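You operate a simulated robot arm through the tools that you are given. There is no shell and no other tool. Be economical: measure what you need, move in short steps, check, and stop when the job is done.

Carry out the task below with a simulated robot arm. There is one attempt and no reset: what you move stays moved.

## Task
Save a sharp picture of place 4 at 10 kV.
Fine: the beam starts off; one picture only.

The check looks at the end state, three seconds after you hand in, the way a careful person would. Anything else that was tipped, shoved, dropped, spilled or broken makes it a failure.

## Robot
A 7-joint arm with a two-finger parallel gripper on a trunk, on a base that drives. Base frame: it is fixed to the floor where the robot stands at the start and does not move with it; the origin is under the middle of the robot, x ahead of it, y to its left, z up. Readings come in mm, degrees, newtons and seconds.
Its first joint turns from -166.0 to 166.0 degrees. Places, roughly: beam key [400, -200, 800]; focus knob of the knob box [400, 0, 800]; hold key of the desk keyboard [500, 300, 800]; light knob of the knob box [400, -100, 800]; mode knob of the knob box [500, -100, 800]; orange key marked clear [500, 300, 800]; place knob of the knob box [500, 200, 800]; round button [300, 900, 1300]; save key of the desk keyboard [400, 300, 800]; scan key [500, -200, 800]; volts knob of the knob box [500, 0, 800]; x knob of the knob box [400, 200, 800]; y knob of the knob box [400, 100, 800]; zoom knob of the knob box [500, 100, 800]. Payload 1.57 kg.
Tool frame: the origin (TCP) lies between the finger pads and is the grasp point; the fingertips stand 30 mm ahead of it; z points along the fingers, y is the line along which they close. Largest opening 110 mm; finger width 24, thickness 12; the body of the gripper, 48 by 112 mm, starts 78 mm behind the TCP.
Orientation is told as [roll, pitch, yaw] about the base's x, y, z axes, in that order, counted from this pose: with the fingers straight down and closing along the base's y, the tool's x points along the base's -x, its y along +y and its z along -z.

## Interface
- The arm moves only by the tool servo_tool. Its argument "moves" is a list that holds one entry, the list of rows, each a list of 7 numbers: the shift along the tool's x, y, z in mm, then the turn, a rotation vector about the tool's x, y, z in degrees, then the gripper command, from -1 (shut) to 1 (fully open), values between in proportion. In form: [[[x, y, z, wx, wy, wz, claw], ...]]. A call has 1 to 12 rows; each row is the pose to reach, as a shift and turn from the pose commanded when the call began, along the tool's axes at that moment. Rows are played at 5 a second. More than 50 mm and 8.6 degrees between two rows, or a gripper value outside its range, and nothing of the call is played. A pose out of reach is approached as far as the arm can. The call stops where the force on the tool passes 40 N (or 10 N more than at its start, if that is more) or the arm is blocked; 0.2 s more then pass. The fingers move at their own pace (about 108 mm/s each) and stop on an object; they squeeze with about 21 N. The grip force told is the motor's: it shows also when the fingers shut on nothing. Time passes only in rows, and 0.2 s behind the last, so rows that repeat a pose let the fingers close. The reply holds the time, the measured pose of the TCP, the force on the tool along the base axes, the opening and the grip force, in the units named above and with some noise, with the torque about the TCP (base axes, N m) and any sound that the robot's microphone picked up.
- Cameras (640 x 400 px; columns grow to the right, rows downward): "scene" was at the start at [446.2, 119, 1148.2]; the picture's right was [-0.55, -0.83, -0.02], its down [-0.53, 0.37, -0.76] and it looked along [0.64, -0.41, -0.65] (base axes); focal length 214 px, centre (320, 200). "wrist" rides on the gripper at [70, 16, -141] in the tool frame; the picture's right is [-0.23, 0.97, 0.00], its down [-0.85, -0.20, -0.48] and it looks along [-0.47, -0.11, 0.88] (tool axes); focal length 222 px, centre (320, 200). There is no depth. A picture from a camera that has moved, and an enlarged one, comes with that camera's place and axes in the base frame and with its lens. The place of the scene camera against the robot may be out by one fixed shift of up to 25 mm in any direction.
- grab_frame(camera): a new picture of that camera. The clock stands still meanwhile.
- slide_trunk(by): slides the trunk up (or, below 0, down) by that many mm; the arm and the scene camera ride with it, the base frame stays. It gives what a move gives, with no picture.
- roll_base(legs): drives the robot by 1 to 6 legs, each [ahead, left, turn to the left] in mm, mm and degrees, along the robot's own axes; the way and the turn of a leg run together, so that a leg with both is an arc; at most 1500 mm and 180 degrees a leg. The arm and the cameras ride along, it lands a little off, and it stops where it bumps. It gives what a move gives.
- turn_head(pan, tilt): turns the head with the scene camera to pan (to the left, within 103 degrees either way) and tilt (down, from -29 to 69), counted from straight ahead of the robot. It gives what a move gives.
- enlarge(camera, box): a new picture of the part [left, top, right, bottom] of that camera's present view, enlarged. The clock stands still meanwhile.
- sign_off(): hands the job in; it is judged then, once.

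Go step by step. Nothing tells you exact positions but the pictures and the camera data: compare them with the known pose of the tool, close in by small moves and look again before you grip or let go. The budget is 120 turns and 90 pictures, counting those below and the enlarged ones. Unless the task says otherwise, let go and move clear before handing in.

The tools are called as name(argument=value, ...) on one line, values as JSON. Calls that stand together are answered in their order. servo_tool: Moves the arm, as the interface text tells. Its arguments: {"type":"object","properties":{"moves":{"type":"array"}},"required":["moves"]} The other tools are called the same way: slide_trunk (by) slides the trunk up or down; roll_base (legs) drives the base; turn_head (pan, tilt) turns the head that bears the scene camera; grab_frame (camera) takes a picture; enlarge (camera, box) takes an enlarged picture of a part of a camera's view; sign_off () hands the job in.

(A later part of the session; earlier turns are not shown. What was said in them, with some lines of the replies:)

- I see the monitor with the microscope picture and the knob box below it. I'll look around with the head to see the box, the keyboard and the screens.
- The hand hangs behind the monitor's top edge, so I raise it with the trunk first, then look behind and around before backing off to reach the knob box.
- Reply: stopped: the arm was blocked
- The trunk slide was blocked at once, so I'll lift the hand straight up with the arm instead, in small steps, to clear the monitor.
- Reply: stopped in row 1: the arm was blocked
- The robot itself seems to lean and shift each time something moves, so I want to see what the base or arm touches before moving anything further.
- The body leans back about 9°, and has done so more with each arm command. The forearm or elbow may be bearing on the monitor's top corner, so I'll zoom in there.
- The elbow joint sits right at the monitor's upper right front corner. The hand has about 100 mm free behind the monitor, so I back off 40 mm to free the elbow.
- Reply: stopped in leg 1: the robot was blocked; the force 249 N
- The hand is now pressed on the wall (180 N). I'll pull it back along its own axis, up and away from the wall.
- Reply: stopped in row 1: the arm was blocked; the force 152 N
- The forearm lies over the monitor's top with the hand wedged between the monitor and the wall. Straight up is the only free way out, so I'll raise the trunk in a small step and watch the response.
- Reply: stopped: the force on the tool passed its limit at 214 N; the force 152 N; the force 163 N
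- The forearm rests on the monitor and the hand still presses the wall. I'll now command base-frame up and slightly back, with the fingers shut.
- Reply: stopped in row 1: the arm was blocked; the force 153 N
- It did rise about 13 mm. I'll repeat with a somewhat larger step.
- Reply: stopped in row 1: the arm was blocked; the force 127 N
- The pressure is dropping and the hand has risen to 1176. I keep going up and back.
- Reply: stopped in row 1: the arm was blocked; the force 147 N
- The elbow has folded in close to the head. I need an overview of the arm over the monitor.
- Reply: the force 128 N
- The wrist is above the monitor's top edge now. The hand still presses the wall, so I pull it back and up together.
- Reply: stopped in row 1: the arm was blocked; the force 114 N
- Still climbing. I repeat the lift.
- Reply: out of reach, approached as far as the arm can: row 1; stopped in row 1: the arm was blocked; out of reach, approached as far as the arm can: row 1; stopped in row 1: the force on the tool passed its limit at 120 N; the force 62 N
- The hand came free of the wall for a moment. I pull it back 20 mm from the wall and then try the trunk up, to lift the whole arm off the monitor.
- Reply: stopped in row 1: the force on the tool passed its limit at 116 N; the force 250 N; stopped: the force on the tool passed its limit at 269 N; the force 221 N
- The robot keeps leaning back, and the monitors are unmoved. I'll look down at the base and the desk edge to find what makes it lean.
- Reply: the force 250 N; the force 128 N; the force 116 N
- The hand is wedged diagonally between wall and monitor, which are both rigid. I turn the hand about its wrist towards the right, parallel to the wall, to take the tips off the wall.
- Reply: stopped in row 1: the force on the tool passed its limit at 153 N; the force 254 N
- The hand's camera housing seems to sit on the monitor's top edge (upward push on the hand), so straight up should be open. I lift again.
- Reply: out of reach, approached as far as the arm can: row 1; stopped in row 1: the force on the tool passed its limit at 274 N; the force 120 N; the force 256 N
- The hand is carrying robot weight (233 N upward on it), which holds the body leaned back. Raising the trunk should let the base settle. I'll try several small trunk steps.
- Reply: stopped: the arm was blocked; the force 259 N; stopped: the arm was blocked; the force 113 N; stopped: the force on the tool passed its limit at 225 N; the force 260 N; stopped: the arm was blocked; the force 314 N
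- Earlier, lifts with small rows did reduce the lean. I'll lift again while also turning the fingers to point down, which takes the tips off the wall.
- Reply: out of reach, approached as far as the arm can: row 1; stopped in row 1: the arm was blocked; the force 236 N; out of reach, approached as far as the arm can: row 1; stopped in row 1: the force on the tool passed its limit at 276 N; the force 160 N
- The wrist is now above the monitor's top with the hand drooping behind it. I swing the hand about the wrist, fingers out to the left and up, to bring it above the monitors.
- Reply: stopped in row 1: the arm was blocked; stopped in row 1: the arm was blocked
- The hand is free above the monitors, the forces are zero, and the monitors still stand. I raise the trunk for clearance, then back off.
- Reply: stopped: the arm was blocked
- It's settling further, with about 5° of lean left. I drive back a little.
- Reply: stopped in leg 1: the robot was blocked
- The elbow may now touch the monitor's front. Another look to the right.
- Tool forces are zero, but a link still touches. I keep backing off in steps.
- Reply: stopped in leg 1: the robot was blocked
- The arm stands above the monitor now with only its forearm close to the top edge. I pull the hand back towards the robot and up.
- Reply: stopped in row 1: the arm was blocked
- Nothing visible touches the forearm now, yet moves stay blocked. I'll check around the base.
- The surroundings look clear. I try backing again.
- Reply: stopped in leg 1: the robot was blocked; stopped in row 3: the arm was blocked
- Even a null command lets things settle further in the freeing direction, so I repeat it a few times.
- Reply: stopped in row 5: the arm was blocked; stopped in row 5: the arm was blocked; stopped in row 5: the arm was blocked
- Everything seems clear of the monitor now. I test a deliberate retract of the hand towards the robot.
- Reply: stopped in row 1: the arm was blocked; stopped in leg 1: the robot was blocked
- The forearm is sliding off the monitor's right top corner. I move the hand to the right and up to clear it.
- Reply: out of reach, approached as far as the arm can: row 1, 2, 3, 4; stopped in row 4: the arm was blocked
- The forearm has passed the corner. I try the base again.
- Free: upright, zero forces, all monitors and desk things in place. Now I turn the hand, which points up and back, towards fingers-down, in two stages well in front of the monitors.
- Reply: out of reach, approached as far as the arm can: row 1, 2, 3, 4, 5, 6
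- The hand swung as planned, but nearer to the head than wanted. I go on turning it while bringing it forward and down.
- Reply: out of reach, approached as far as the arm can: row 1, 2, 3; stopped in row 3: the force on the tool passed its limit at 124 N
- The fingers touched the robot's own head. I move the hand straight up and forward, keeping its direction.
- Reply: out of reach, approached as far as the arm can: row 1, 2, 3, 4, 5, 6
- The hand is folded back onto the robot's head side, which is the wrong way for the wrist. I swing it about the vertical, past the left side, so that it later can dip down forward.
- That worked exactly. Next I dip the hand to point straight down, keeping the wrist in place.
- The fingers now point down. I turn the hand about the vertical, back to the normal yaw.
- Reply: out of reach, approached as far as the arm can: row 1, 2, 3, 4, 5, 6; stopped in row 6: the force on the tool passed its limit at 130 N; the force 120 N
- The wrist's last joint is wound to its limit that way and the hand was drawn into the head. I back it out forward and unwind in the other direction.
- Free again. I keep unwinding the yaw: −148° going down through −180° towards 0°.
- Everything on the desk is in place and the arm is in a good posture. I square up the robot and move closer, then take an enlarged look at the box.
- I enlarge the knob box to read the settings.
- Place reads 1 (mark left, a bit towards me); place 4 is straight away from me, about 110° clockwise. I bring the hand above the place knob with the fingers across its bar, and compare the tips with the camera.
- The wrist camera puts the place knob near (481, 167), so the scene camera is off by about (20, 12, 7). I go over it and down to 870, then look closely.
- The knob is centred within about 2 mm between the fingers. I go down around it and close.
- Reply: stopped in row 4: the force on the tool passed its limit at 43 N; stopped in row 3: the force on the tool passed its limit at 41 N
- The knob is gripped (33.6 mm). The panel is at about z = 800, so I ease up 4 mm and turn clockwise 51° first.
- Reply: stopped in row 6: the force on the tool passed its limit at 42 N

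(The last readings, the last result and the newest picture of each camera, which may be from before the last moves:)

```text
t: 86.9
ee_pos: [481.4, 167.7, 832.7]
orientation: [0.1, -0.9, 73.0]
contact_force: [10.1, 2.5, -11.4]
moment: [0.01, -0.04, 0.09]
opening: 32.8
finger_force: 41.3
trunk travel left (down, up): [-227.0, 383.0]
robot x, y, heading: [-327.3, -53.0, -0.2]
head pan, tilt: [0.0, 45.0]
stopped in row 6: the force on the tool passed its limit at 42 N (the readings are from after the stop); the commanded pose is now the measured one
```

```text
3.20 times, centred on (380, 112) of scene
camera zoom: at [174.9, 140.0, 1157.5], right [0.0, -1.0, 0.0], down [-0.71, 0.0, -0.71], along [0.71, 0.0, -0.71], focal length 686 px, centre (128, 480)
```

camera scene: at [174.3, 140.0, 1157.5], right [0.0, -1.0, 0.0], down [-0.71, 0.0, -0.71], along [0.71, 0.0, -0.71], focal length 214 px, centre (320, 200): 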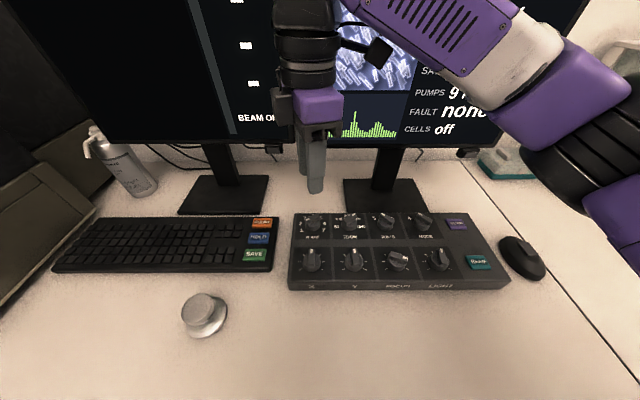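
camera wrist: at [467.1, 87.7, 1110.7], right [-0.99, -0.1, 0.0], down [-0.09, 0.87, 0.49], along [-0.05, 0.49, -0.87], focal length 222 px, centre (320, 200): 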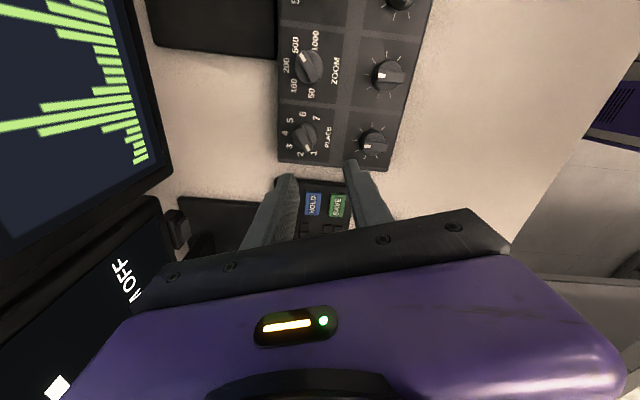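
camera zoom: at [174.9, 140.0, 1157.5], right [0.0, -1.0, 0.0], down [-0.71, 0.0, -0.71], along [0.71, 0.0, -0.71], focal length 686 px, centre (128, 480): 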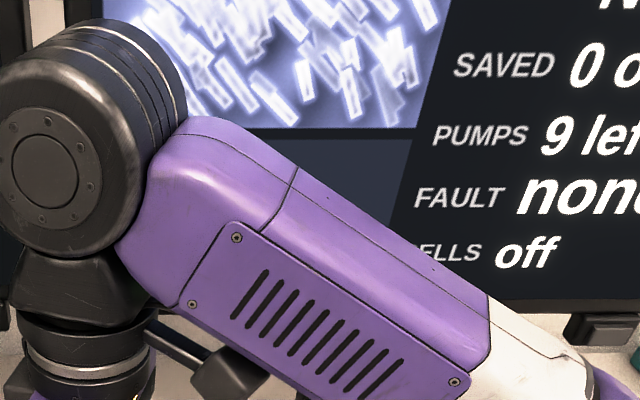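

It turned 36° before a sideways force stop. I carry on turning to the full 110°, and turn the head up so the readout shows.

servo_tool(moves=[[[0, 0, 0, 0, 0, 8, -1], [0, 0, 0, 0, 0, 16, -1], [0, 0, 0, 0, 0, 24, -1], [0, 0, 0, 0, 0, 32, -1], [0, 0, 0, 0, 0, 40, -1]]])

turn_head(pan=-15, tilt=15)

grab_frame(camera="scene")

```text
t: 88.1
ee_pos: [483.9, 164.3, 834.8]
orientation: [0.2, -0.9, 34.0]
contact_force: [7.0, 0.3, -8.6]
moment: [0.19, -0.27, 0.01]
opening: 32.9
finger_force: 40.6
trunk travel left (down, up): [-227.0, 383.0]
robot x, y, heading: [-327.1, -52.4, -0.2]
head pan, tilt: [0.0, 45.0]
stopped in row 5: the force on the tool passed its limit at 40 N (the readings are from after the stop); the commanded pose is now the measured one
```

```text
t: 89.0
ee_pos: [483.8, 165.1, 833.2]
orientation: [0.3, -0.9, 34.1]
contact_force: [11.2, 0.0, -12.3]
moment: [0.12, -0.61, 0.06]
opening: 32.1
finger_force: 41.1
trunk travel left (down, up): [-227.0, 383.0]
robot x, y, heading: [-326.2, -50.5, -0.2]
head pan, tilt: [-15.0, 15.0]
```

```text
24 pictures are left
camera scene: at [184.1, 115.4, 1203.9], right [-0.26, -0.97, 0.0], down [-0.25, 0.07, -0.97], along [0.93, -0.25, -0.26], focal length 214 px, centre (320, 200)
```

scene: 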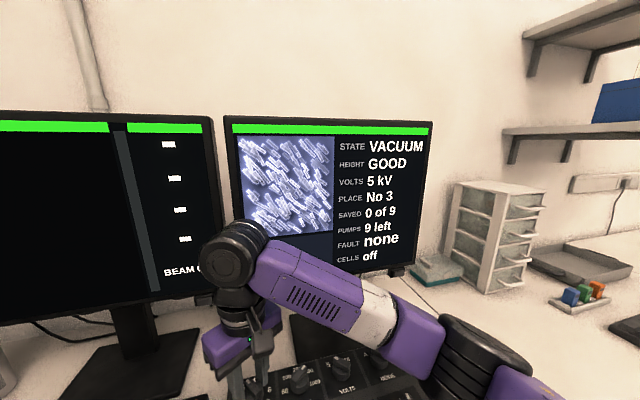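

The readout says place 3, and this view is good for watching. Another 36°.

servo_tool(moves=[[[0, 0, 0, 0, 0, 8, -1], [0, 0, 0, 0, 0, 16, -1], [0, 0, 0, 0, 0, 24, -1], [0, 0, 0, 0, 0, 32, -1], [0, 0, 0, 0, 0, 36, -1]]])

enlarge(camera="scene", box=[220, 110, 440, 280])

```text
t: 90.2
ee_pos: [484.7, 161.2, 832.2]
orientation: [0.4, -0.6, -2.3]
contact_force: [12.4, -33.4, -10.4]
moment: [-0.79, -1.0, 0.19]
opening: 32.6
finger_force: 40.9
trunk travel left (down, up): [-227.0, 383.0]
robot x, y, heading: [-328.0, -53.6, -0.1]
head pan, tilt: [-15.0, 15.0]
```

```text
2.35 times, centred on (330, 195) of scene
camera zoom: at [184.1, 114.2, 1204.2], right [-0.26, -0.97, 0.0], down [-0.25, 0.07, -0.97], along [0.93, -0.25, -0.26], focal length 505 px, centre (296, 212)
```

zoom: 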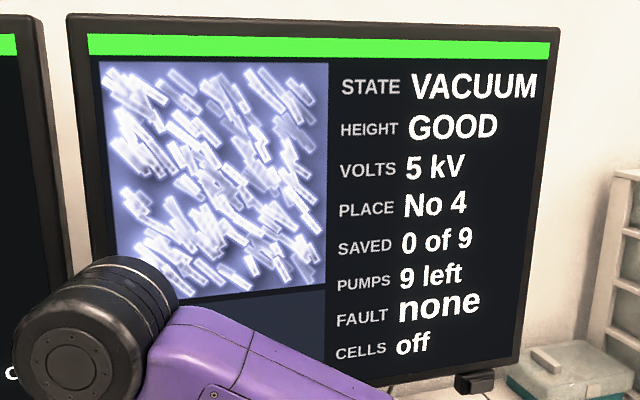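

Place 4 is set. I let go, lift, and move to the volts knob, turned 60° so as to have room for the clockwise turn.

servo_tool(moves=[[[0, 2, 0, 0, 0, 0, -0.25], [0, 2, 0, 0, 0, 0, -0.25], [0, 2, -35, 0, 0, 0, -0.25], [0, 2, -70, 0, 0, 0, -0.25]]])

servo_tool(moves=[[[-1, -20, 0, 0, 0, -8, -0.25], [-1, -40, 0, 0, 0, -16, -0.25], [-2, -60, 0, 0, 0, -24, -0.25], [-2, -80, 0, 0, 0, -32, -0.25], [-2, -100, 0, 0, 0, -40, -0.25], [-3, -120, 0, 0, 0, -48, -0.2], [-3, -147, 0, 0, 0, -56, -0.2], [-3, -147, 20, 0, 0, -60, -0.2], [-3, -147, 30, 0, 0, -60, -0.2]]])

enlarge(camera="wrist", box=[200, 40, 440, 190])

```text
t: 91.2
ee_pos: [482.8, 166.8, 903.9]
orientation: [0.7, -0.5, -1.9]
contact_force: [0.7, -0.1, -0.2]
moment: [-0.01, 0.0, -0.03]
opening: 41.5
finger_force: 0.1
trunk travel left (down, up): [-227.0, 383.0]
robot x, y, heading: [-326.7, -53.3, -0.3]
head pan, tilt: [-15.0, 15.0]
```

```text
t: 93.2
ee_pos: [481.7, 18.5, 872.5]
orientation: [-0.1, -0.9, 58.2]
contact_force: [0.4, 0.0, 0.4]
moment: [-0.02, 0.02, 0.04]
opening: 43.9
finger_force: 0.1
trunk travel left (down, up): [-227.0, 383.0]
robot x, y, heading: [-328.4, -55.7, -0.5]
head pan, tilt: [-15.0, 15.0]
```

```text
2.67 times, centred on (320, 115) of wrist
camera zoom: at [428.3, -32.7, 1012.1], right [-0.71, 0.71, 0.0], down [0.62, 0.62, 0.49], along [0.35, 0.35, -0.87], focal length 592 px, centre (320, 427)
```

zoom: 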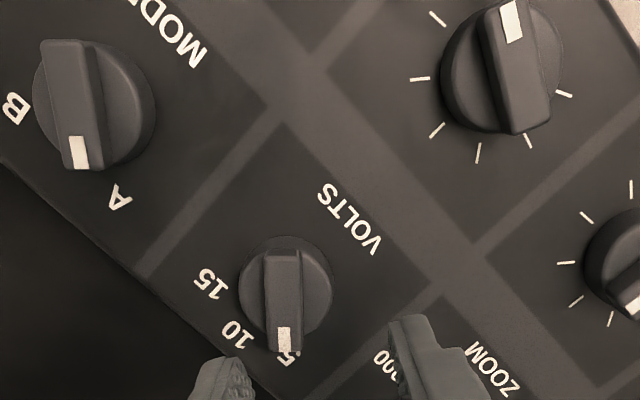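

The volts knob is at about (479, 1), 17 mm off my estimate, and its stops are about 45° apart. I shift, go down, grip and turn.

servo_tool(moves=[[[8, -3.5, 0, 0, 0, 0, -0.2], [16.2, -7.1, 0, 0, 0, 0, -0.2], [16.2, -7.1, 0, 0, 0, 0, -0.2], [16.2, -7.1, 12, 0, 0, 0, -0.2], [16.2, -7.1, 24, 0, 0, 0, -0.2], [16.2, -7.1, 36, 0, 0, 0, -0.2], [16.2, -7.1, 36, 0, 0, 0, -0.2]]])

servo_tool(moves=[[[0, 0, 0, 0, 0, 0, -0.4], [0, 0, 0, 0, 0, 0, -0.5], [0, 0, 0, 0, 0, 0, -0.6], [0, 0, 0, 0, 0, 0, -0.6]]])

```text
t: 94.8
ee_pos: [478.1, 2.5, 835.7]
orientation: [-0.1, -0.9, 58.1]
contact_force: [0.5, 0.4, 0.7]
moment: [0.01, -0.01, -0.01]
opening: 43.8
finger_force: 0.1
trunk travel left (down, up): [-227.0, 383.0]
robot x, y, heading: [-327.6, -55.1, -0.0]
head pan, tilt: [-15.0, 15.0]
```

```text
t: 95.8
ee_pos: [481.2, 1.0, 835.6]
orientation: [-0.2, -0.9, 58.0]
contact_force: [11.1, -7.3, -2.5]
moment: [-0.22, -0.4, -0.03]
opening: 32.9
finger_force: 40.4
trunk travel left (down, up): [-227.0, 383.0]
robot x, y, heading: [-325.9, -52.5, -0.2]
head pan, tilt: [-15.0, 15.0]
```

servo_tool(moves=[[[0, -3, 0, 0, 0, 8, -1], [0, -3, 0, 0, 0, 16, -1], [0, -3, 0, 0, 0, 24, -1], [0, -3, 0, 0, 0, 32, -1], [0, -3, 0, 0, 0, 40, -1], [0, -3, 0, 0, 0, 46, -1]]])

enlarge(camera="scene", box=[220, 110, 440, 280])

```text
t: 97.2
ee_pos: [480.5, 0.5, 836.4]
orientation: [0.8, -0.7, 11.9]
contact_force: [-14.1, 6.0, 0.5]
moment: [0.29, -0.16, 0.04]
opening: 32.2
finger_force: 40.7
trunk travel left (down, up): [-227.0, 383.0]
robot x, y, heading: [-326.2, -51.3, -0.0]
head pan, tilt: [-15.0, 15.0]
```

```text
2.35 times, centred on (330, 195) of scene
camera zoom: at [183.2, 115.6, 1204.4], right [-0.26, -0.97, 0.0], down [-0.25, 0.07, -0.97], along [0.93, -0.25, -0.26], focal length 505 px, centre (296, 212)
```

zoom: 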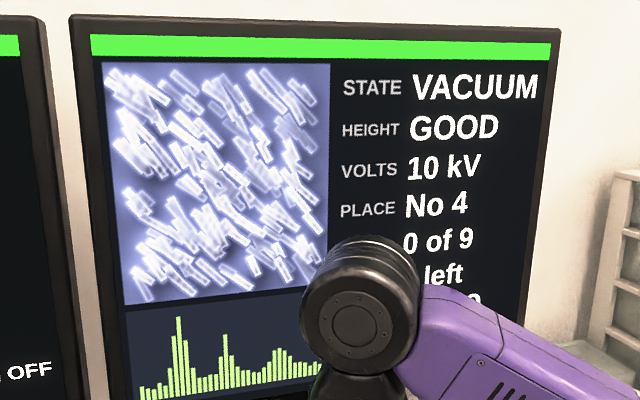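

10 kV is set. I let go, lift, close the fingers, and go towards the beam key to locate it.

servo_tool(moves=[[[0, 0, 0, 0, 0, 0, -0.25], [0, 0, 0, 0, 0, 0, -0.25], [0, 0, -35, 0, 0, 0, -0.25], [0, 0, -70, 0, 0, 0, -0.25], [23, -30, -70, 0, 0, 2, -1], [46, -60, -70, 0, 0, 4, -1], [69, -90, -70, 0, 0, 6, -1], [92, -120, -70, 0, 0, 8, -1], [114, -151, -70, 0, 0, 10, -1], [114, -151, -70, 0, 0, 12, -1]]])

grab_frame(camera="wrist")

```text
t: 99.4
ee_pos: [401.4, -172.5, 904.4]
orientation: [0.7, -0.6, 0.1]
contact_force: [0.4, -0.2, 0.1]
moment: [0.02, 0.02, 0.03]
opening: 0.0
finger_force: 21.2
trunk travel left (down, up): [-227.0, 383.0]
robot x, y, heading: [-327.3, -53.3, -0.6]
head pan, tilt: [-15.0, 15.0]
```

```text
20 pictures are left
camera wrist: at [328.7, -157.3, 1044.1], right [0.23, 0.97, 0.01], down [0.85, -0.2, 0.48], along [0.47, -0.1, -0.87], focal length 222 px, centre (320, 200)
```

wrist: 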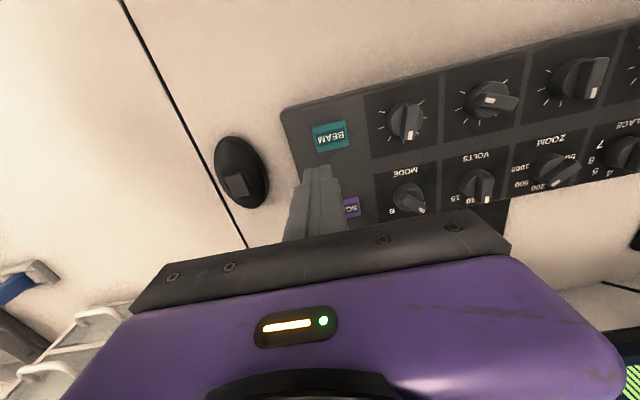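

The beam key is at about (386, −156). I go over it and press gently.

servo_tool(moves=[[[8, 8, 0, 0, 0, 0, -1], [15.5, 16.5, 0, 0, 0, 0, -1], [15.5, 16.5, 30, 0, 0, 0, -1], [15.5, 16.5, 58, 0, 0, 0, -1], [15.5, 16.5, 62, 0, 0, 0, -1], [15.5, 16.5, 65, 0, 0, 0, -1], [15.5, 16.5, 67, 0, 0, 0, -1], [15.5, 16.5, 69, 0, 0, 0, -1], [15.5, 16.5, 71, 0, 0, 0, -1], [15.5, 16.5, 73, 0, 0, 0, -1]]])

grab_frame(camera="scene")

```text
t: 101.6
ee_pos: [385.9, -155.1, 830.7]
orientation: [0.7, -0.5, 0.1]
contact_force: [-1.9, 0.9, 6.6]
moment: [-0.02, 0.09, -0.04]
opening: 0.0
finger_force: 21.2
trunk travel left (down, up): [-227.0, 383.0]
robot x, y, heading: [-330.0, -54.5, -0.2]
head pan, tilt: [-15.0, 15.0]
heard: click
```

```text
19 pictures are left
camera scene: at [183.3, 115.3, 1204.5], right [-0.26, -0.97, 0.0], down [-0.25, 0.07, -0.97], along [0.93, -0.25, -0.26], focal length 214 px, centre (320, 200)
```

scene: 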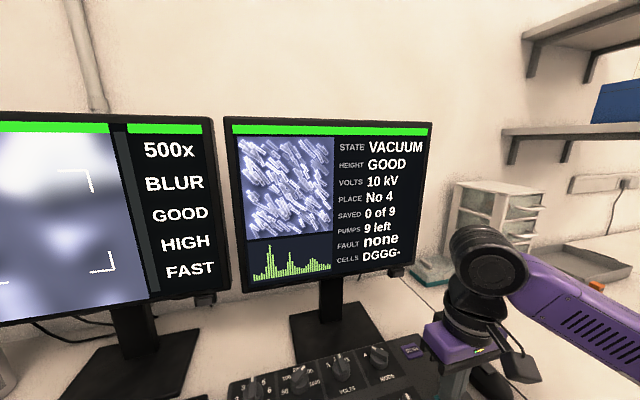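

A click, and the beam is on: the left screen shows 500x, BLUR, GOOD, HIGH, FAST. I lift and look at that screen fully.

servo_tool(moves=[[[0, 0, -35, 0, 0, 0, -1], [0, 0, -70, 0, 0, 0, -1]]])

turn_head(pan=10, tilt=20)

grab_frame(camera="scene")

```text
t: 102.2
ee_pos: [384.1, -155.8, 899.8]
orientation: [0.7, -0.5, 0.1]
contact_force: [0.2, -0.6, 0.8]
moment: [0.0, -0.02, 0.01]
opening: 0.0
finger_force: 21.2
trunk travel left (down, up): [-227.0, 383.0]
robot x, y, heading: [-330.6, -55.8, -0.2]
head pan, tilt: [-15.0, 15.0]
```

```text
t: 103.1
ee_pos: [384.5, -157.1, 899.4]
orientation: [0.8, -0.6, 0.1]
contact_force: [0.1, 0.6, 0.6]
moment: [-0.01, 0.01, 0.0]
opening: 0.0
finger_force: 21.2
trunk travel left (down, up): [-227.0, 383.0]
robot x, y, heading: [-326.8, -53.9, -0.3]
head pan, tilt: [10.0, 20.0]
```

```text
18 pictures are left
camera scene: at [185.1, 155.6, 1196.2], right [0.17, -0.99, 0.0], down [-0.34, -0.06, -0.94], along [0.93, 0.16, -0.34], focal length 214 px, centre (320, 200)
```

scene: 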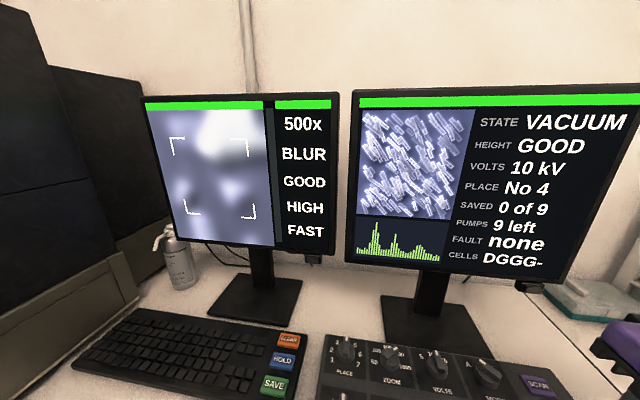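

The focus is BLUR with the light GOOD, so I go to the focus knob at about (386, 1).

servo_tool(moves=[[[0, 22, 0, 0, 0, -8, -0.2], [0, 45, 0, 0, 0, -16, -0.2], [0, 67, 0, 0, 0, -24, -0.2], [-1, 90, 0, 0, 0, -32, -0.2], [-1, 112, 0, 0, 0, -40, -0.2], [-1.5, 135, 0, 0, 0, -48, -0.2], [-1.5, 157, 0, 0, 0, -56, -0.2], [-1.5, 157, 28, 0, 0, -60, -0.2], [-1.5, 157, 28, 0, 0, -60, -0.2]]])

enlarge(camera="wrist", box=[200, 40, 440, 190])

```text
t: 105.1
ee_pos: [386.9, 0.8, 874.6]
orientation: [-0.2, -0.8, 60.1]
contact_force: [-0.6, 0.2, 0.2]
moment: [-0.01, -0.01, -0.01]
opening: 43.9
finger_force: 0.1
trunk travel left (down, up): [-227.0, 383.0]
robot x, y, heading: [-326.9, -53.5, -0.2]
head pan, tilt: [10.0, 20.0]
```

```text
2.67 times, centred on (320, 115) of wrist
camera zoom: at [335.9, -52.5, 1013.8], right [-0.73, 0.68, 0.0], down [0.59, 0.64, 0.49], along [0.34, 0.36, -0.87], focal length 592 px, centre (320, 427)
```

zoom: 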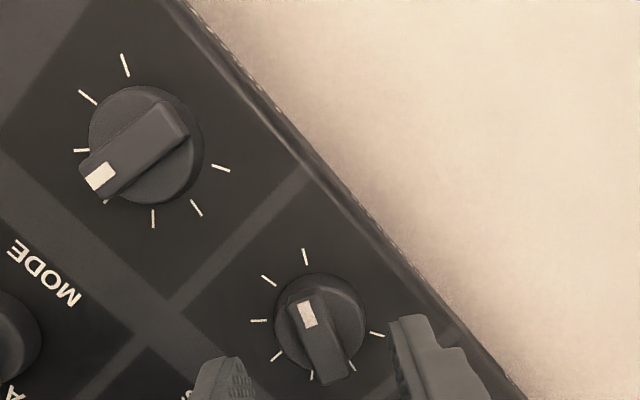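

The focus mark sits near its clockwise end, so the travel is anticlockwise. I go down, grip, and turn 24° that way, watching the screen.

servo_tool(moves=[[[0, 0, 13, 0, 0, 0, -0.2], [0, 0, 26, 0, 0, 0, -0.2], [0, 0, 38, 0, 0, 0, -0.2], [0, 0, 38, 0, 0, 0, -0.35], [0, 0, 38, 0, 0, 0, -0.5], [0, 0, 38, 0, 0, 0, -0.6], [0, 0, 38, 0, 0, 0, -0.6]]])

servo_tool(moves=[[[0, 0, 0, 0, 0, -8, -0.8], [0, 0, 0, 0, 0, -16, -0.8], [0, 0, 0, 0, 0, -24, -0.8], [0, 0, 0, 0, 0, -24, -0.8]]])

enlarge(camera="scene", box=[140, 90, 350, 250])

```text
t: 106.7
ee_pos: [387.2, 0.5, 836.0]
orientation: [-0.1, -1.0, 60.0]
contact_force: [-2.6, -0.6, -2.5]
moment: [0.16, -0.13, 0.0]
opening: 32.5
finger_force: 40.4
trunk travel left (down, up): [-227.0, 383.0]
robot x, y, heading: [-327.6, -54.8, 0.1]
head pan, tilt: [10.0, 20.0]
```

```text
t: 107.7
ee_pos: [386.6, 3.0, 836.8]
orientation: [-0.4, -0.7, 84.2]
contact_force: [-13.0, -5.0, -5.9]
moment: [0.39, 0.36, -0.02]
opening: 32.2
finger_force: 40.9
trunk travel left (down, up): [-227.0, 383.0]
robot x, y, heading: [-324.4, -54.4, -0.3]
head pan, tilt: [10.0, 20.0]
```

```text
2.50 times, centred on (245, 170) of scene
camera zoom: at [184.9, 155.5, 1196.2], right [0.17, -0.99, 0.0], down [-0.34, -0.06, -0.94], along [0.93, 0.16, -0.34], focal length 536 px, centre (508, 275)
```

zoom: 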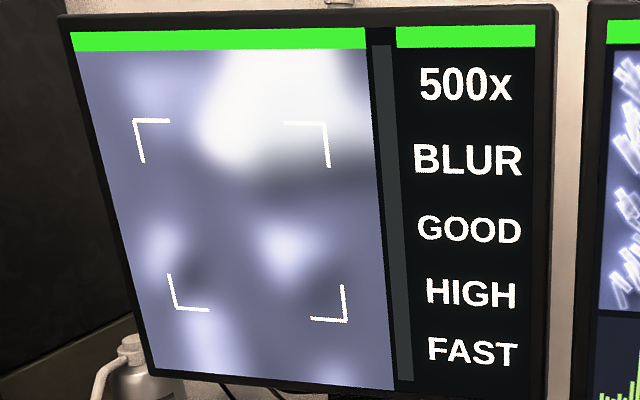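

Slightly changed but still blurred. Another 40° the same way.

servo_tool(moves=[[[0, 0, 0, 0, 0, -8, -0.8], [0, 0, 0, 0, 0, -16, -0.8], [0, 0, 0, 0, 0, -24, -0.8], [0, 0, 0, 0, 0, -32, -0.8], [0, 0, 0, 0, 0, -40, -0.8], [0, 0, 0, 0, 0, -40, -0.8]]])

enlarge(camera="scene", box=[140, 90, 350, 250])

```text
t: 109.1
ee_pos: [386.5, 1.6, 838.0]
orientation: [-0.7, -0.5, 124.3]
contact_force: [-31.7, -9.7, -5.2]
moment: [-0.29, 1.0, -0.06]
opening: 32.2
finger_force: 41.3
trunk travel left (down, up): [-227.0, 383.0]
robot x, y, heading: [-327.2, -55.6, -0.1]
head pan, tilt: [10.0, 20.0]
```

```text
2.50 times, centred on (245, 170) of scene
camera zoom: at [184.5, 155.4, 1196.4], right [0.17, -0.99, 0.0], down [-0.34, -0.06, -0.94], along [0.93, 0.16, -0.34], focal length 536 px, centre (508, 275)
```

zoom: 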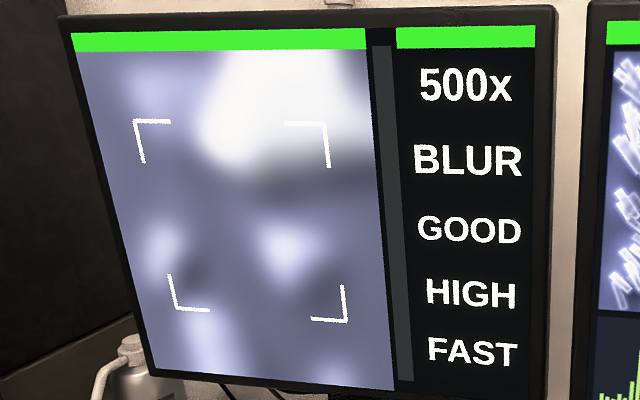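

The picture didn't change, so I check with the wrist camera whether the knob really turned.

enlarge(camera="wrist", box=[240, 90, 400, 190])

```text
4.00 times, centred on (320, 140) of wrist
camera zoom: at [410.2, -65.9, 976.8], right [-0.93, -0.36, -0.01], down [-0.32, 0.81, 0.49], along [-0.17, 0.46, -0.87], focal length 888 px, centre (320, 440)
```

zoom: 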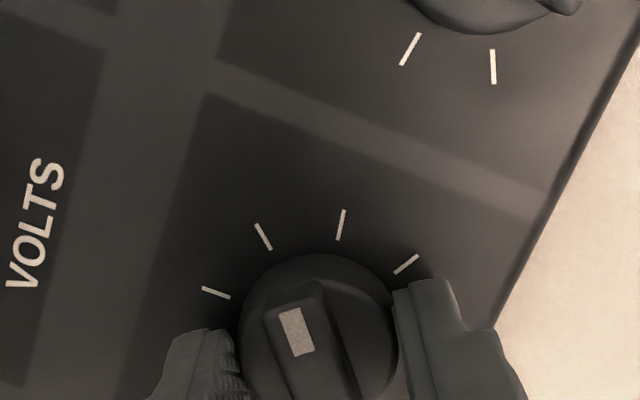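

The knob does turn with the hand; the blur is just saturated this far off. I go on 40° more.

servo_tool(moves=[[[0, 1.5, 0, 0, 0, -8, -0.8], [0, 1.5, 0, 0, 0, -16, -0.8], [0, 1.5, 0, 0, 0, -24, -0.8], [0, 1.5, 0, 0, 0, -32, -0.8], [0, 1.5, 0, 0, 0, -40, -0.8], [0, 1.5, 0, 0, 0, -40, -0.8]]])

enlarge(camera="scene", box=[140, 90, 350, 250])

```text
t: 110.5
ee_pos: [385.5, 1.3, 836.4]
orientation: [-0.8, 0.3, 164.1]
contact_force: [-20.4, -9.4, 3.9]
moment: [-0.14, 1.59, 0.0]
opening: 32.1
finger_force: 40.6
trunk travel left (down, up): [-227.0, 383.0]
robot x, y, heading: [-325.6, -55.3, -0.4]
head pan, tilt: [10.0, 20.0]
```

```text
2.50 times, centred on (245, 170) of scene
camera zoom: at [184.7, 155.4, 1196.5], right [0.17, -0.99, 0.0], down [-0.34, -0.06, -0.94], along [0.93, 0.16, -0.34], focal length 536 px, centre (508, 275)
```

zoom: 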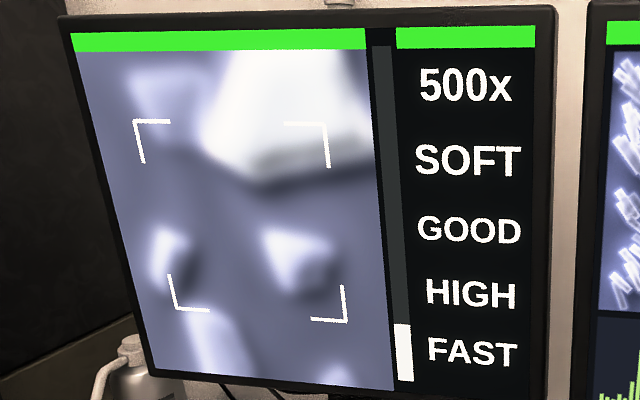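

SOFT now, and the focus bar has started to rise. A further 16°.

servo_tool(moves=[[[0, 0, 0, 0, 0, -8, -0.8], [0, 0, 0, 0, 0, -16, -0.8], [0, 0, 0, 0, 0, -16, -0.8]]])

enlarge(camera="scene", box=[140, 90, 350, 250])

```text
t: 111.3
ee_pos: [385.4, 1.1, 837.1]
orientation: [-0.6, 0.6, -179.9]
contact_force: [-19.3, -13.4, 5.5]
moment: [-0.3, 1.32, 0.01]
opening: 32.4
finger_force: 40.9
trunk travel left (down, up): [-227.0, 383.0]
robot x, y, heading: [-328.7, -53.4, -0.1]
head pan, tilt: [10.0, 20.0]
```

```text
2.50 times, centred on (245, 170) of scene
camera zoom: at [184.6, 155.3, 1196.5], right [0.17, -0.99, 0.0], down [-0.34, -0.06, -0.94], along [0.93, 0.16, -0.34], focal length 536 px, centre (508, 275)
```

zoom: 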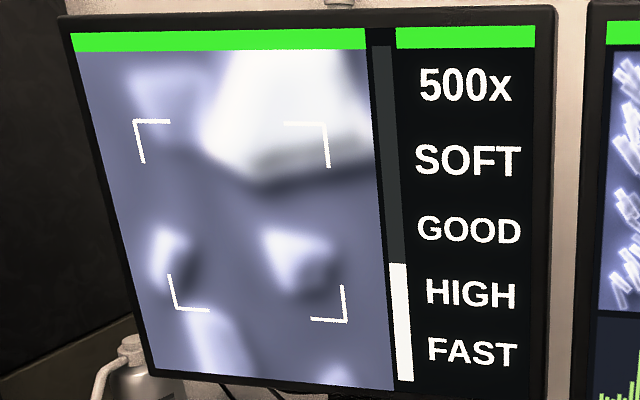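

The bar rises about 1% per degree, so about 57° are left, which is near the wrist's limit. I release, lift, turn the hand back 90°, and grip again.

servo_tool(moves=[[[0, 0, 0, 0, 0, 0, -0.25], [0, 0, 0, 0, 0, 0, -0.25], [0, 0, -18, 0, 0, 0, -0.25], [0, 0, -36, 0, 0, 0, -0.25], [0, 0, -36, 0, 0, 8.5, -0.25], [0, 0, -36, 0, 0, 17, -0.25], [0, 0, -36, 0, 0, 25.5, -0.25], [0, 0, -36, 0, 0, 34, -0.25], [0, 0, -36, 0, 0, 42.5, -0.25], [0, 0, -36, 0, 0, 51, -0.25], [0, 0, -36, 0, 0, 59.5, -0.25], [0, 0, -36, 0, 0, 68, -0.25]]])

servo_tool(moves=[[[0, 0, 0, 0, 0, 8, -0.25], [0, 0, 0, 0, 0, 16, -0.25], [0, 0, 0, 0, 0, 22, -0.25], [0, 0, 0, 0, 0, 22, -0.25]]])

```text
t: 113.9
ee_pos: [386.9, 2.2, 872.8]
orientation: [-0.8, -0.4, 111.9]
contact_force: [-0.2, 0.8, 0.1]
moment: [0.02, 0.05, 0.02]
opening: 41.4
finger_force: 0.1
trunk travel left (down, up): [-227.0, 383.0]
robot x, y, heading: [-327.2, -53.4, -0.1]
head pan, tilt: [10.0, 20.0]
```

```text
t: 114.9
ee_pos: [386.1, 1.6, 873.2]
orientation: [-0.6, -0.6, 90.1]
contact_force: [0.3, -0.1, -0.3]
moment: [0.0, 0.01, 0.02]
opening: 41.4
finger_force: 0.1
trunk travel left (down, up): [-227.0, 383.0]
robot x, y, heading: [-327.0, -54.3, -0.3]
head pan, tilt: [10.0, 20.0]
```

servo_tool(moves=[[[0, 0, 12, 0, 0, 0, -0.25], [0, 0, 24, 0, 0, 0, -0.25], [0, 0, 36, 0, 0, 0, -0.25], [0, 0, 36, 0, 0, 0, -0.35], [0, 0, 36, 0, 0, 0, -0.5], [0, 0, 36, 0, 0, 0, -0.6], [0, 0, 36, 0, 0, 0, -0.6]]])

servo_tool(moves=[[[0, 0, 0, 0, 0, -8, -0.8], [0, 0, 0, 0, 0, -16, -0.8], [0, 0, 0, 0, 0, -24, -0.8], [0, 0, 0, 0, 0, -32, -0.8], [0, 0, 0, 0, 0, -40, -0.8], [0, 0, 0, 0, 0, -40, -0.8]]])

enlarge(camera="scene", box=[140, 90, 350, 250])

```text
t: 116.5
ee_pos: [386.6, 1.9, 835.6]
orientation: [-0.5, -0.7, 90.0]
contact_force: [3.5, -1.6, -1.6]
moment: [-0.16, 0.31, -0.03]
opening: 33.5
finger_force: 41.0
trunk travel left (down, up): [-227.0, 383.0]
robot x, y, heading: [-327.8, -53.1, -0.1]
head pan, tilt: [10.0, 20.0]
```

```text
t: 117.9
ee_pos: [386.2, 2.2, 836.7]
orientation: [-0.9, -0.2, 130.2]
contact_force: [1.4, -4.6, -3.2]
moment: [0.17, 1.07, -0.01]
opening: 33.2
finger_force: 41.7
trunk travel left (down, up): [-227.0, 383.0]
robot x, y, heading: [-325.7, -55.5, 0.0]
head pan, tilt: [10.0, 20.0]
```

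```text
2.50 times, centred on (245, 170) of scene
camera zoom: at [185.2, 155.5, 1196.1], right [0.17, -0.99, 0.0], down [-0.34, -0.06, -0.94], along [0.93, 0.16, -0.34], focal length 536 px, centre (508, 275)
```

zoom: 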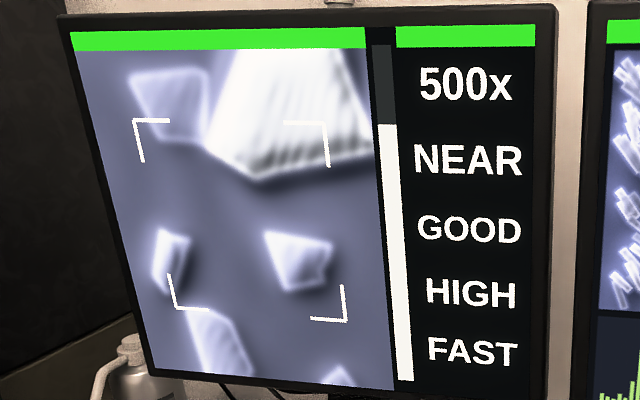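

NEAR, with the bar at about 77%. Another 20°.

servo_tool(moves=[[[0, 0, 0, 0, 0, -7, -0.8], [0, 0, 0, 0, 0, -14, -0.8], [0, 0, 0, 0, 0, -20, -0.8], [0, 0, 0, 0, 0, -20, -0.8]]])

enlarge(camera="scene", box=[140, 90, 350, 250])

```text
t: 118.9
ee_pos: [385.2, 1.4, 836.3]
orientation: [-0.8, 0.1, 150.1]
contact_force: [-1.9, -5.7, -5.8]
moment: [-0.24, 1.21, 0.0]
opening: 33.5
finger_force: 41.3
trunk travel left (down, up): [-227.0, 383.0]
robot x, y, heading: [-323.7, -54.9, -0.2]
head pan, tilt: [10.0, 20.0]
```

```text
2.50 times, centred on (245, 170) of scene
camera zoom: at [185.2, 155.5, 1196.1], right [0.17, -0.99, 0.0], down [-0.34, -0.06, -0.94], along [0.93, 0.16, -0.34], focal length 536 px, centre (508, 275)
```

zoom: 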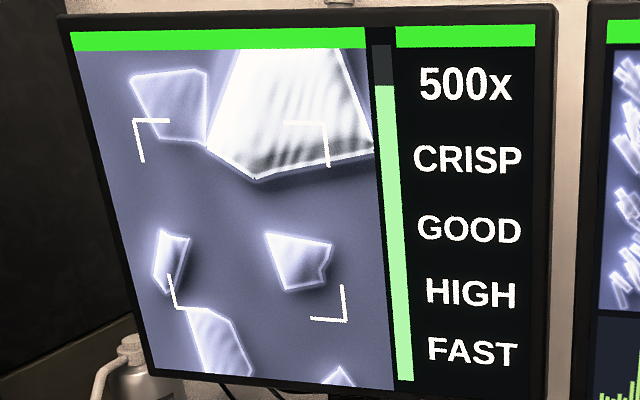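

CRISP. By the rates I may be a few degrees past the peak, so I turn back 5° and view both screens.

servo_tool(moves=[[[0, 0, 0, 0, 0, 5, -0.8], [0, 0, 0, 0, 0, 5, -0.8]]])

enlarge(camera="scene", box=[230, 80, 640, 290])

```text
t: 119.5
ee_pos: [385.9, 0.4, 836.2]
orientation: [-0.9, 0.1, 145.2]
contact_force: [-5.3, -3.6, -10.9]
moment: [-1.13, -0.23, 0.01]
opening: 33.5
finger_force: 41.3
trunk travel left (down, up): [-227.0, 383.0]
robot x, y, heading: [-326.4, -52.6, -0.2]
head pan, tilt: [10.0, 20.0]
```

```text
1.56 times, centred on (435, 185) of scene
camera zoom: at [185.2, 155.6, 1196.0], right [0.17, -0.99, 0.0], down [-0.34, -0.06, -0.94], along [0.93, 0.16, -0.34], focal length 335 px, centre (140, 223)
```

zoom: 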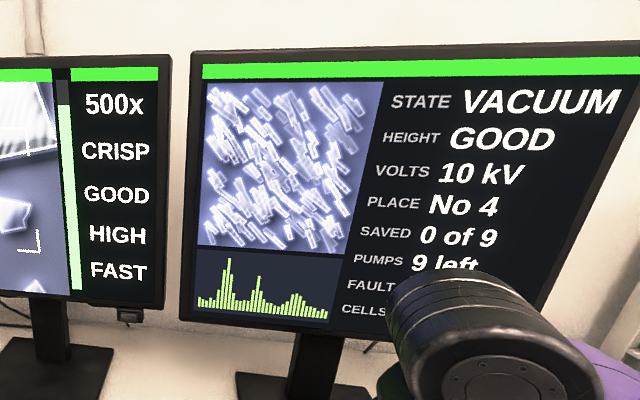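

CRISP at both ends, so the peak lies in between; I turn 2° to the middle, let go and lift, then go towards the save key.

servo_tool(moves=[[[0, 0, 0, 0, 0, -2.5, -0.8], [0, 0, 0, 0, 0, -2.5, -0.8], [0, 0, 0, 0, 0, -2.5, -0.25], [0, 0, 0, 0, 0, -2.5, -0.25], [0, 0, -35, 0, 0, -2.5, -0.25], [0, 0, -70, 0, 0, -2.5, -0.25]]])

servo_tool(moves=[[[-12, -21, 0, 0, 0, 8, -1], [-23, -42, 0, 0, 0, 16, -1], [-35, -62, 0, 0, 0, 24, -1], [-46, -83, 0, 0, 0, 32, -1], [-58, -104, 0, 0, 0, 40, -1], [-70, -125, 0, 0, 0, 48, -1], [-81, -145, 0, 0, 0, 56, -1], [-93, -166, 0, 0, 0, 64, -1], [-104, -187, 0, 0, 0, 72, -1], [-116, -208, 0, 0, 0, 80, -1], [-127, -228, 0, 0, 0, 88, -1], [-139, -249, 0, 0, 0, 92, -1]]])

grab_frame(camera="wrist")

```text
t: 120.9
ee_pos: [385.2, -0.8, 906.2]
orientation: [-0.9, 0.1, 147.6]
contact_force: [0.3, -0.2, 0.4]
moment: [0.0, 0.0, -0.02]
opening: 41.2
finger_force: 0.1
trunk travel left (down, up): [-227.0, 383.0]
robot x, y, heading: [-322.6, -52.4, -0.1]
head pan, tilt: [10.0, 20.0]
```

```text
t: 123.5
ee_pos: [401.6, 285.4, 908.8]
orientation: [-0.1, -1.0, 55.3]
contact_force: [-0.2, 0.4, -0.1]
moment: [0.0, 0.05, 0.01]
opening: 0.1
finger_force: 20.9
trunk travel left (down, up): [-227.0, 383.0]
robot x, y, heading: [-323.9, -50.5, -0.3]
head pan, tilt: [10.0, 20.0]
```

```text
8 pictures are left
camera wrist: at [347.0, 235.9, 1049.2], right [-0.67, 0.74, 0.0], down [0.64, 0.58, 0.49], along [0.36, 0.33, -0.87], focal length 222 px, centre (320, 200)
```

wrist: 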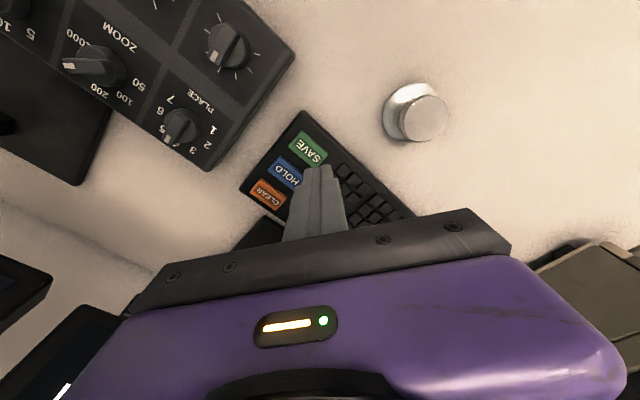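

The save key is at about (412, 276). I go over it and press down slowly until it clicks.

servo_tool(moves=[[[1, -7, 0, 0, 0, 0, -1], [1.8, -14, 0, 0, 0, 0, -1], [1.8, -14, 32, 0, 0, 0, -1], [1.8, -14, 60, 0, 0, 0, -1], [1.8, -14, 65, 0, 0, 0, -1], [1.8, -14, 69, 0, 0, 0, -1], [1.8, -14, 73, 0, 0, 0, -1]]])

enlarge(camera="wrist", box=[240, 100, 400, 200])

```text
t: 125.1
ee_pos: [413.5, 277.3, 836.9]
orientation: [-0.1, -0.9, 55.6]
contact_force: [-0.1, -0.5, -0.6]
moment: [0.02, 0.01, -0.04]
opening: 0.0
finger_force: 21.0
trunk travel left (down, up): [-227.0, 383.0]
robot x, y, heading: [-330.2, -56.6, -0.2]
head pan, tilt: [10.0, 20.0]
```

```text
4.00 times, centred on (320, 150) of wrist
camera zoom: at [358.1, 227.1, 976.4], right [-0.68, 0.74, 0.0], down [0.64, 0.59, 0.49], along [0.36, 0.33, -0.87], focal length 888 px, centre (320, 400)
```

zoom: 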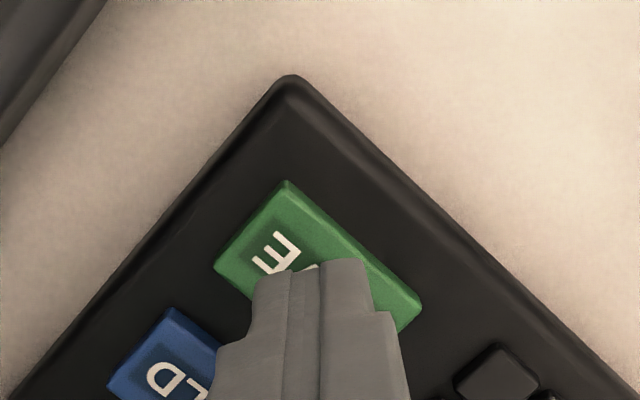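

The tip will come down near the middle of SAVE. I keep on down in small steps until the click.

servo_tool(moves=[[[0, 0, 5, 0, 0, 0, -1], [0, 0, 9, 0, 0, 0, -1], [0, 0, 13, 0, 0, 0, -1], [0, 0, 16, 0, 0, 0, -1], [0, 0, 19, 0, 0, 0, -1], [0, 0, 21, 0, 0, 0, -1], [0, 0, 23, 0, 0, 0, -1]]])

```text
t: 126.7
ee_pos: [412.0, 278.1, 813.5]
orientation: [-0.1, -1.0, 55.6]
contact_force: [-0.1, -0.6, 1.9]
moment: [-0.01, 0.0, 0.03]
opening: 0.0
finger_force: 21.1
trunk travel left (down, up): [-227.0, 383.0]
robot x, y, heading: [-325.2, -53.9, -0.3]
head pan, tilt: [10.0, 20.0]
```

A slight touch at a tip height of about 783. A few mm more.

servo_tool(moves=[[[0, 0, 1.5, 0, 0, 0, -1], [0, 0, 3, 0, 0, 0, -1], [0, 0, 4, 0, 0, 0, -1], [0, 0, 5, 0, 0, 0, -1]]])

```text
t: 127.7
ee_pos: [413.2, 277.7, 810.0]
orientation: [0.0, -1.0, 55.5]
contact_force: [-2.8, -1.6, 10.1]
moment: [-0.11, 0.14, -0.02]
opening: 0.2
finger_force: 20.8
trunk travel left (down, up): [-227.0, 383.0]
robot x, y, heading: [-326.4, -53.6, 0.1]
head pan, tilt: [10.0, 20.0]
heard: click
```

It clicked. I lift straight off and check the screens.

servo_tool(moves=[[[0, 0, -35, 0, 0, 0, -1], [0, 0, -80, 0, 0, 0, -1], [0, 0, -120, 0, 0, 0, -1]]])

turn_head(pan=-15, tilt=20)

grab_frame(camera="scene")

```text
t: 128.5
ee_pos: [411.5, 274.7, 928.6]
orientation: [0.0, -0.8, 55.6]
contact_force: [-0.4, -0.4, -0.3]
moment: [-0.01, 0.03, 0.0]
opening: 0.1
finger_force: 21.2
trunk travel left (down, up): [-227.0, 383.0]
robot x, y, heading: [-325.2, -54.2, -0.3]
head pan, tilt: [10.0, 20.0]
```

```text
t: 129.4
ee_pos: [411.5, 274.6, 929.6]
orientation: [-0.1, -0.9, 55.6]
contact_force: [-0.5, 0.4, 0.0]
moment: [-0.01, -0.03, -0.01]
opening: 0.0
finger_force: 21.3
trunk travel left (down, up): [-227.0, 383.0]
robot x, y, heading: [-330.3, -55.4, -0.2]
head pan, tilt: [-15.0, 20.0]
```

```text
6 pictures are left
camera scene: at [183.3, 115.5, 1196.1], right [-0.26, -0.97, 0.0], down [-0.33, 0.09, -0.94], along [0.91, -0.24, -0.34], focal length 214 px, centre (320, 200)
```

scene: 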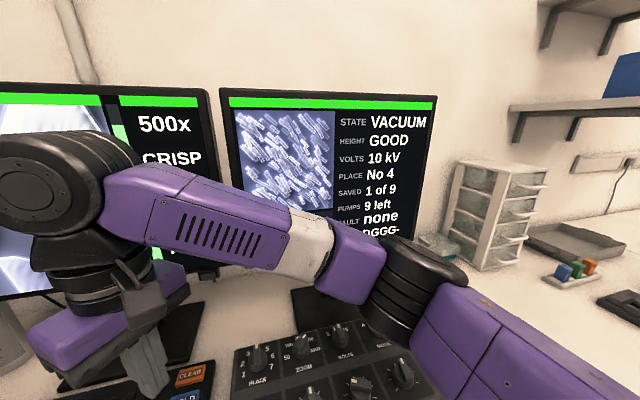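

The screen shows SAVED 1 of 9, 10 kV, place 4, CRISP, no fault, and the hand is clear. I hand in.

sign_off()

```text
The job is handed in.
```

I saved one picture of place 4 at 10 kV. The focus read CRISP, the counter shows SAVED 1 of 9, and no fault is showing.

- **Rough start:** The hand began behind the right monitor. Working it free pressed the arm hard against that monitor and the wall, with up to about 275 N on the hand. The robot also leaned back about 13° for a while. In later views the monitors and everything on the desk looked to be where they were at the start.
- **State left:** The beam is still on, because the task did not ask for it to be turned off. The scan setting is still FAST, as I found it. The hand is lifted clear.
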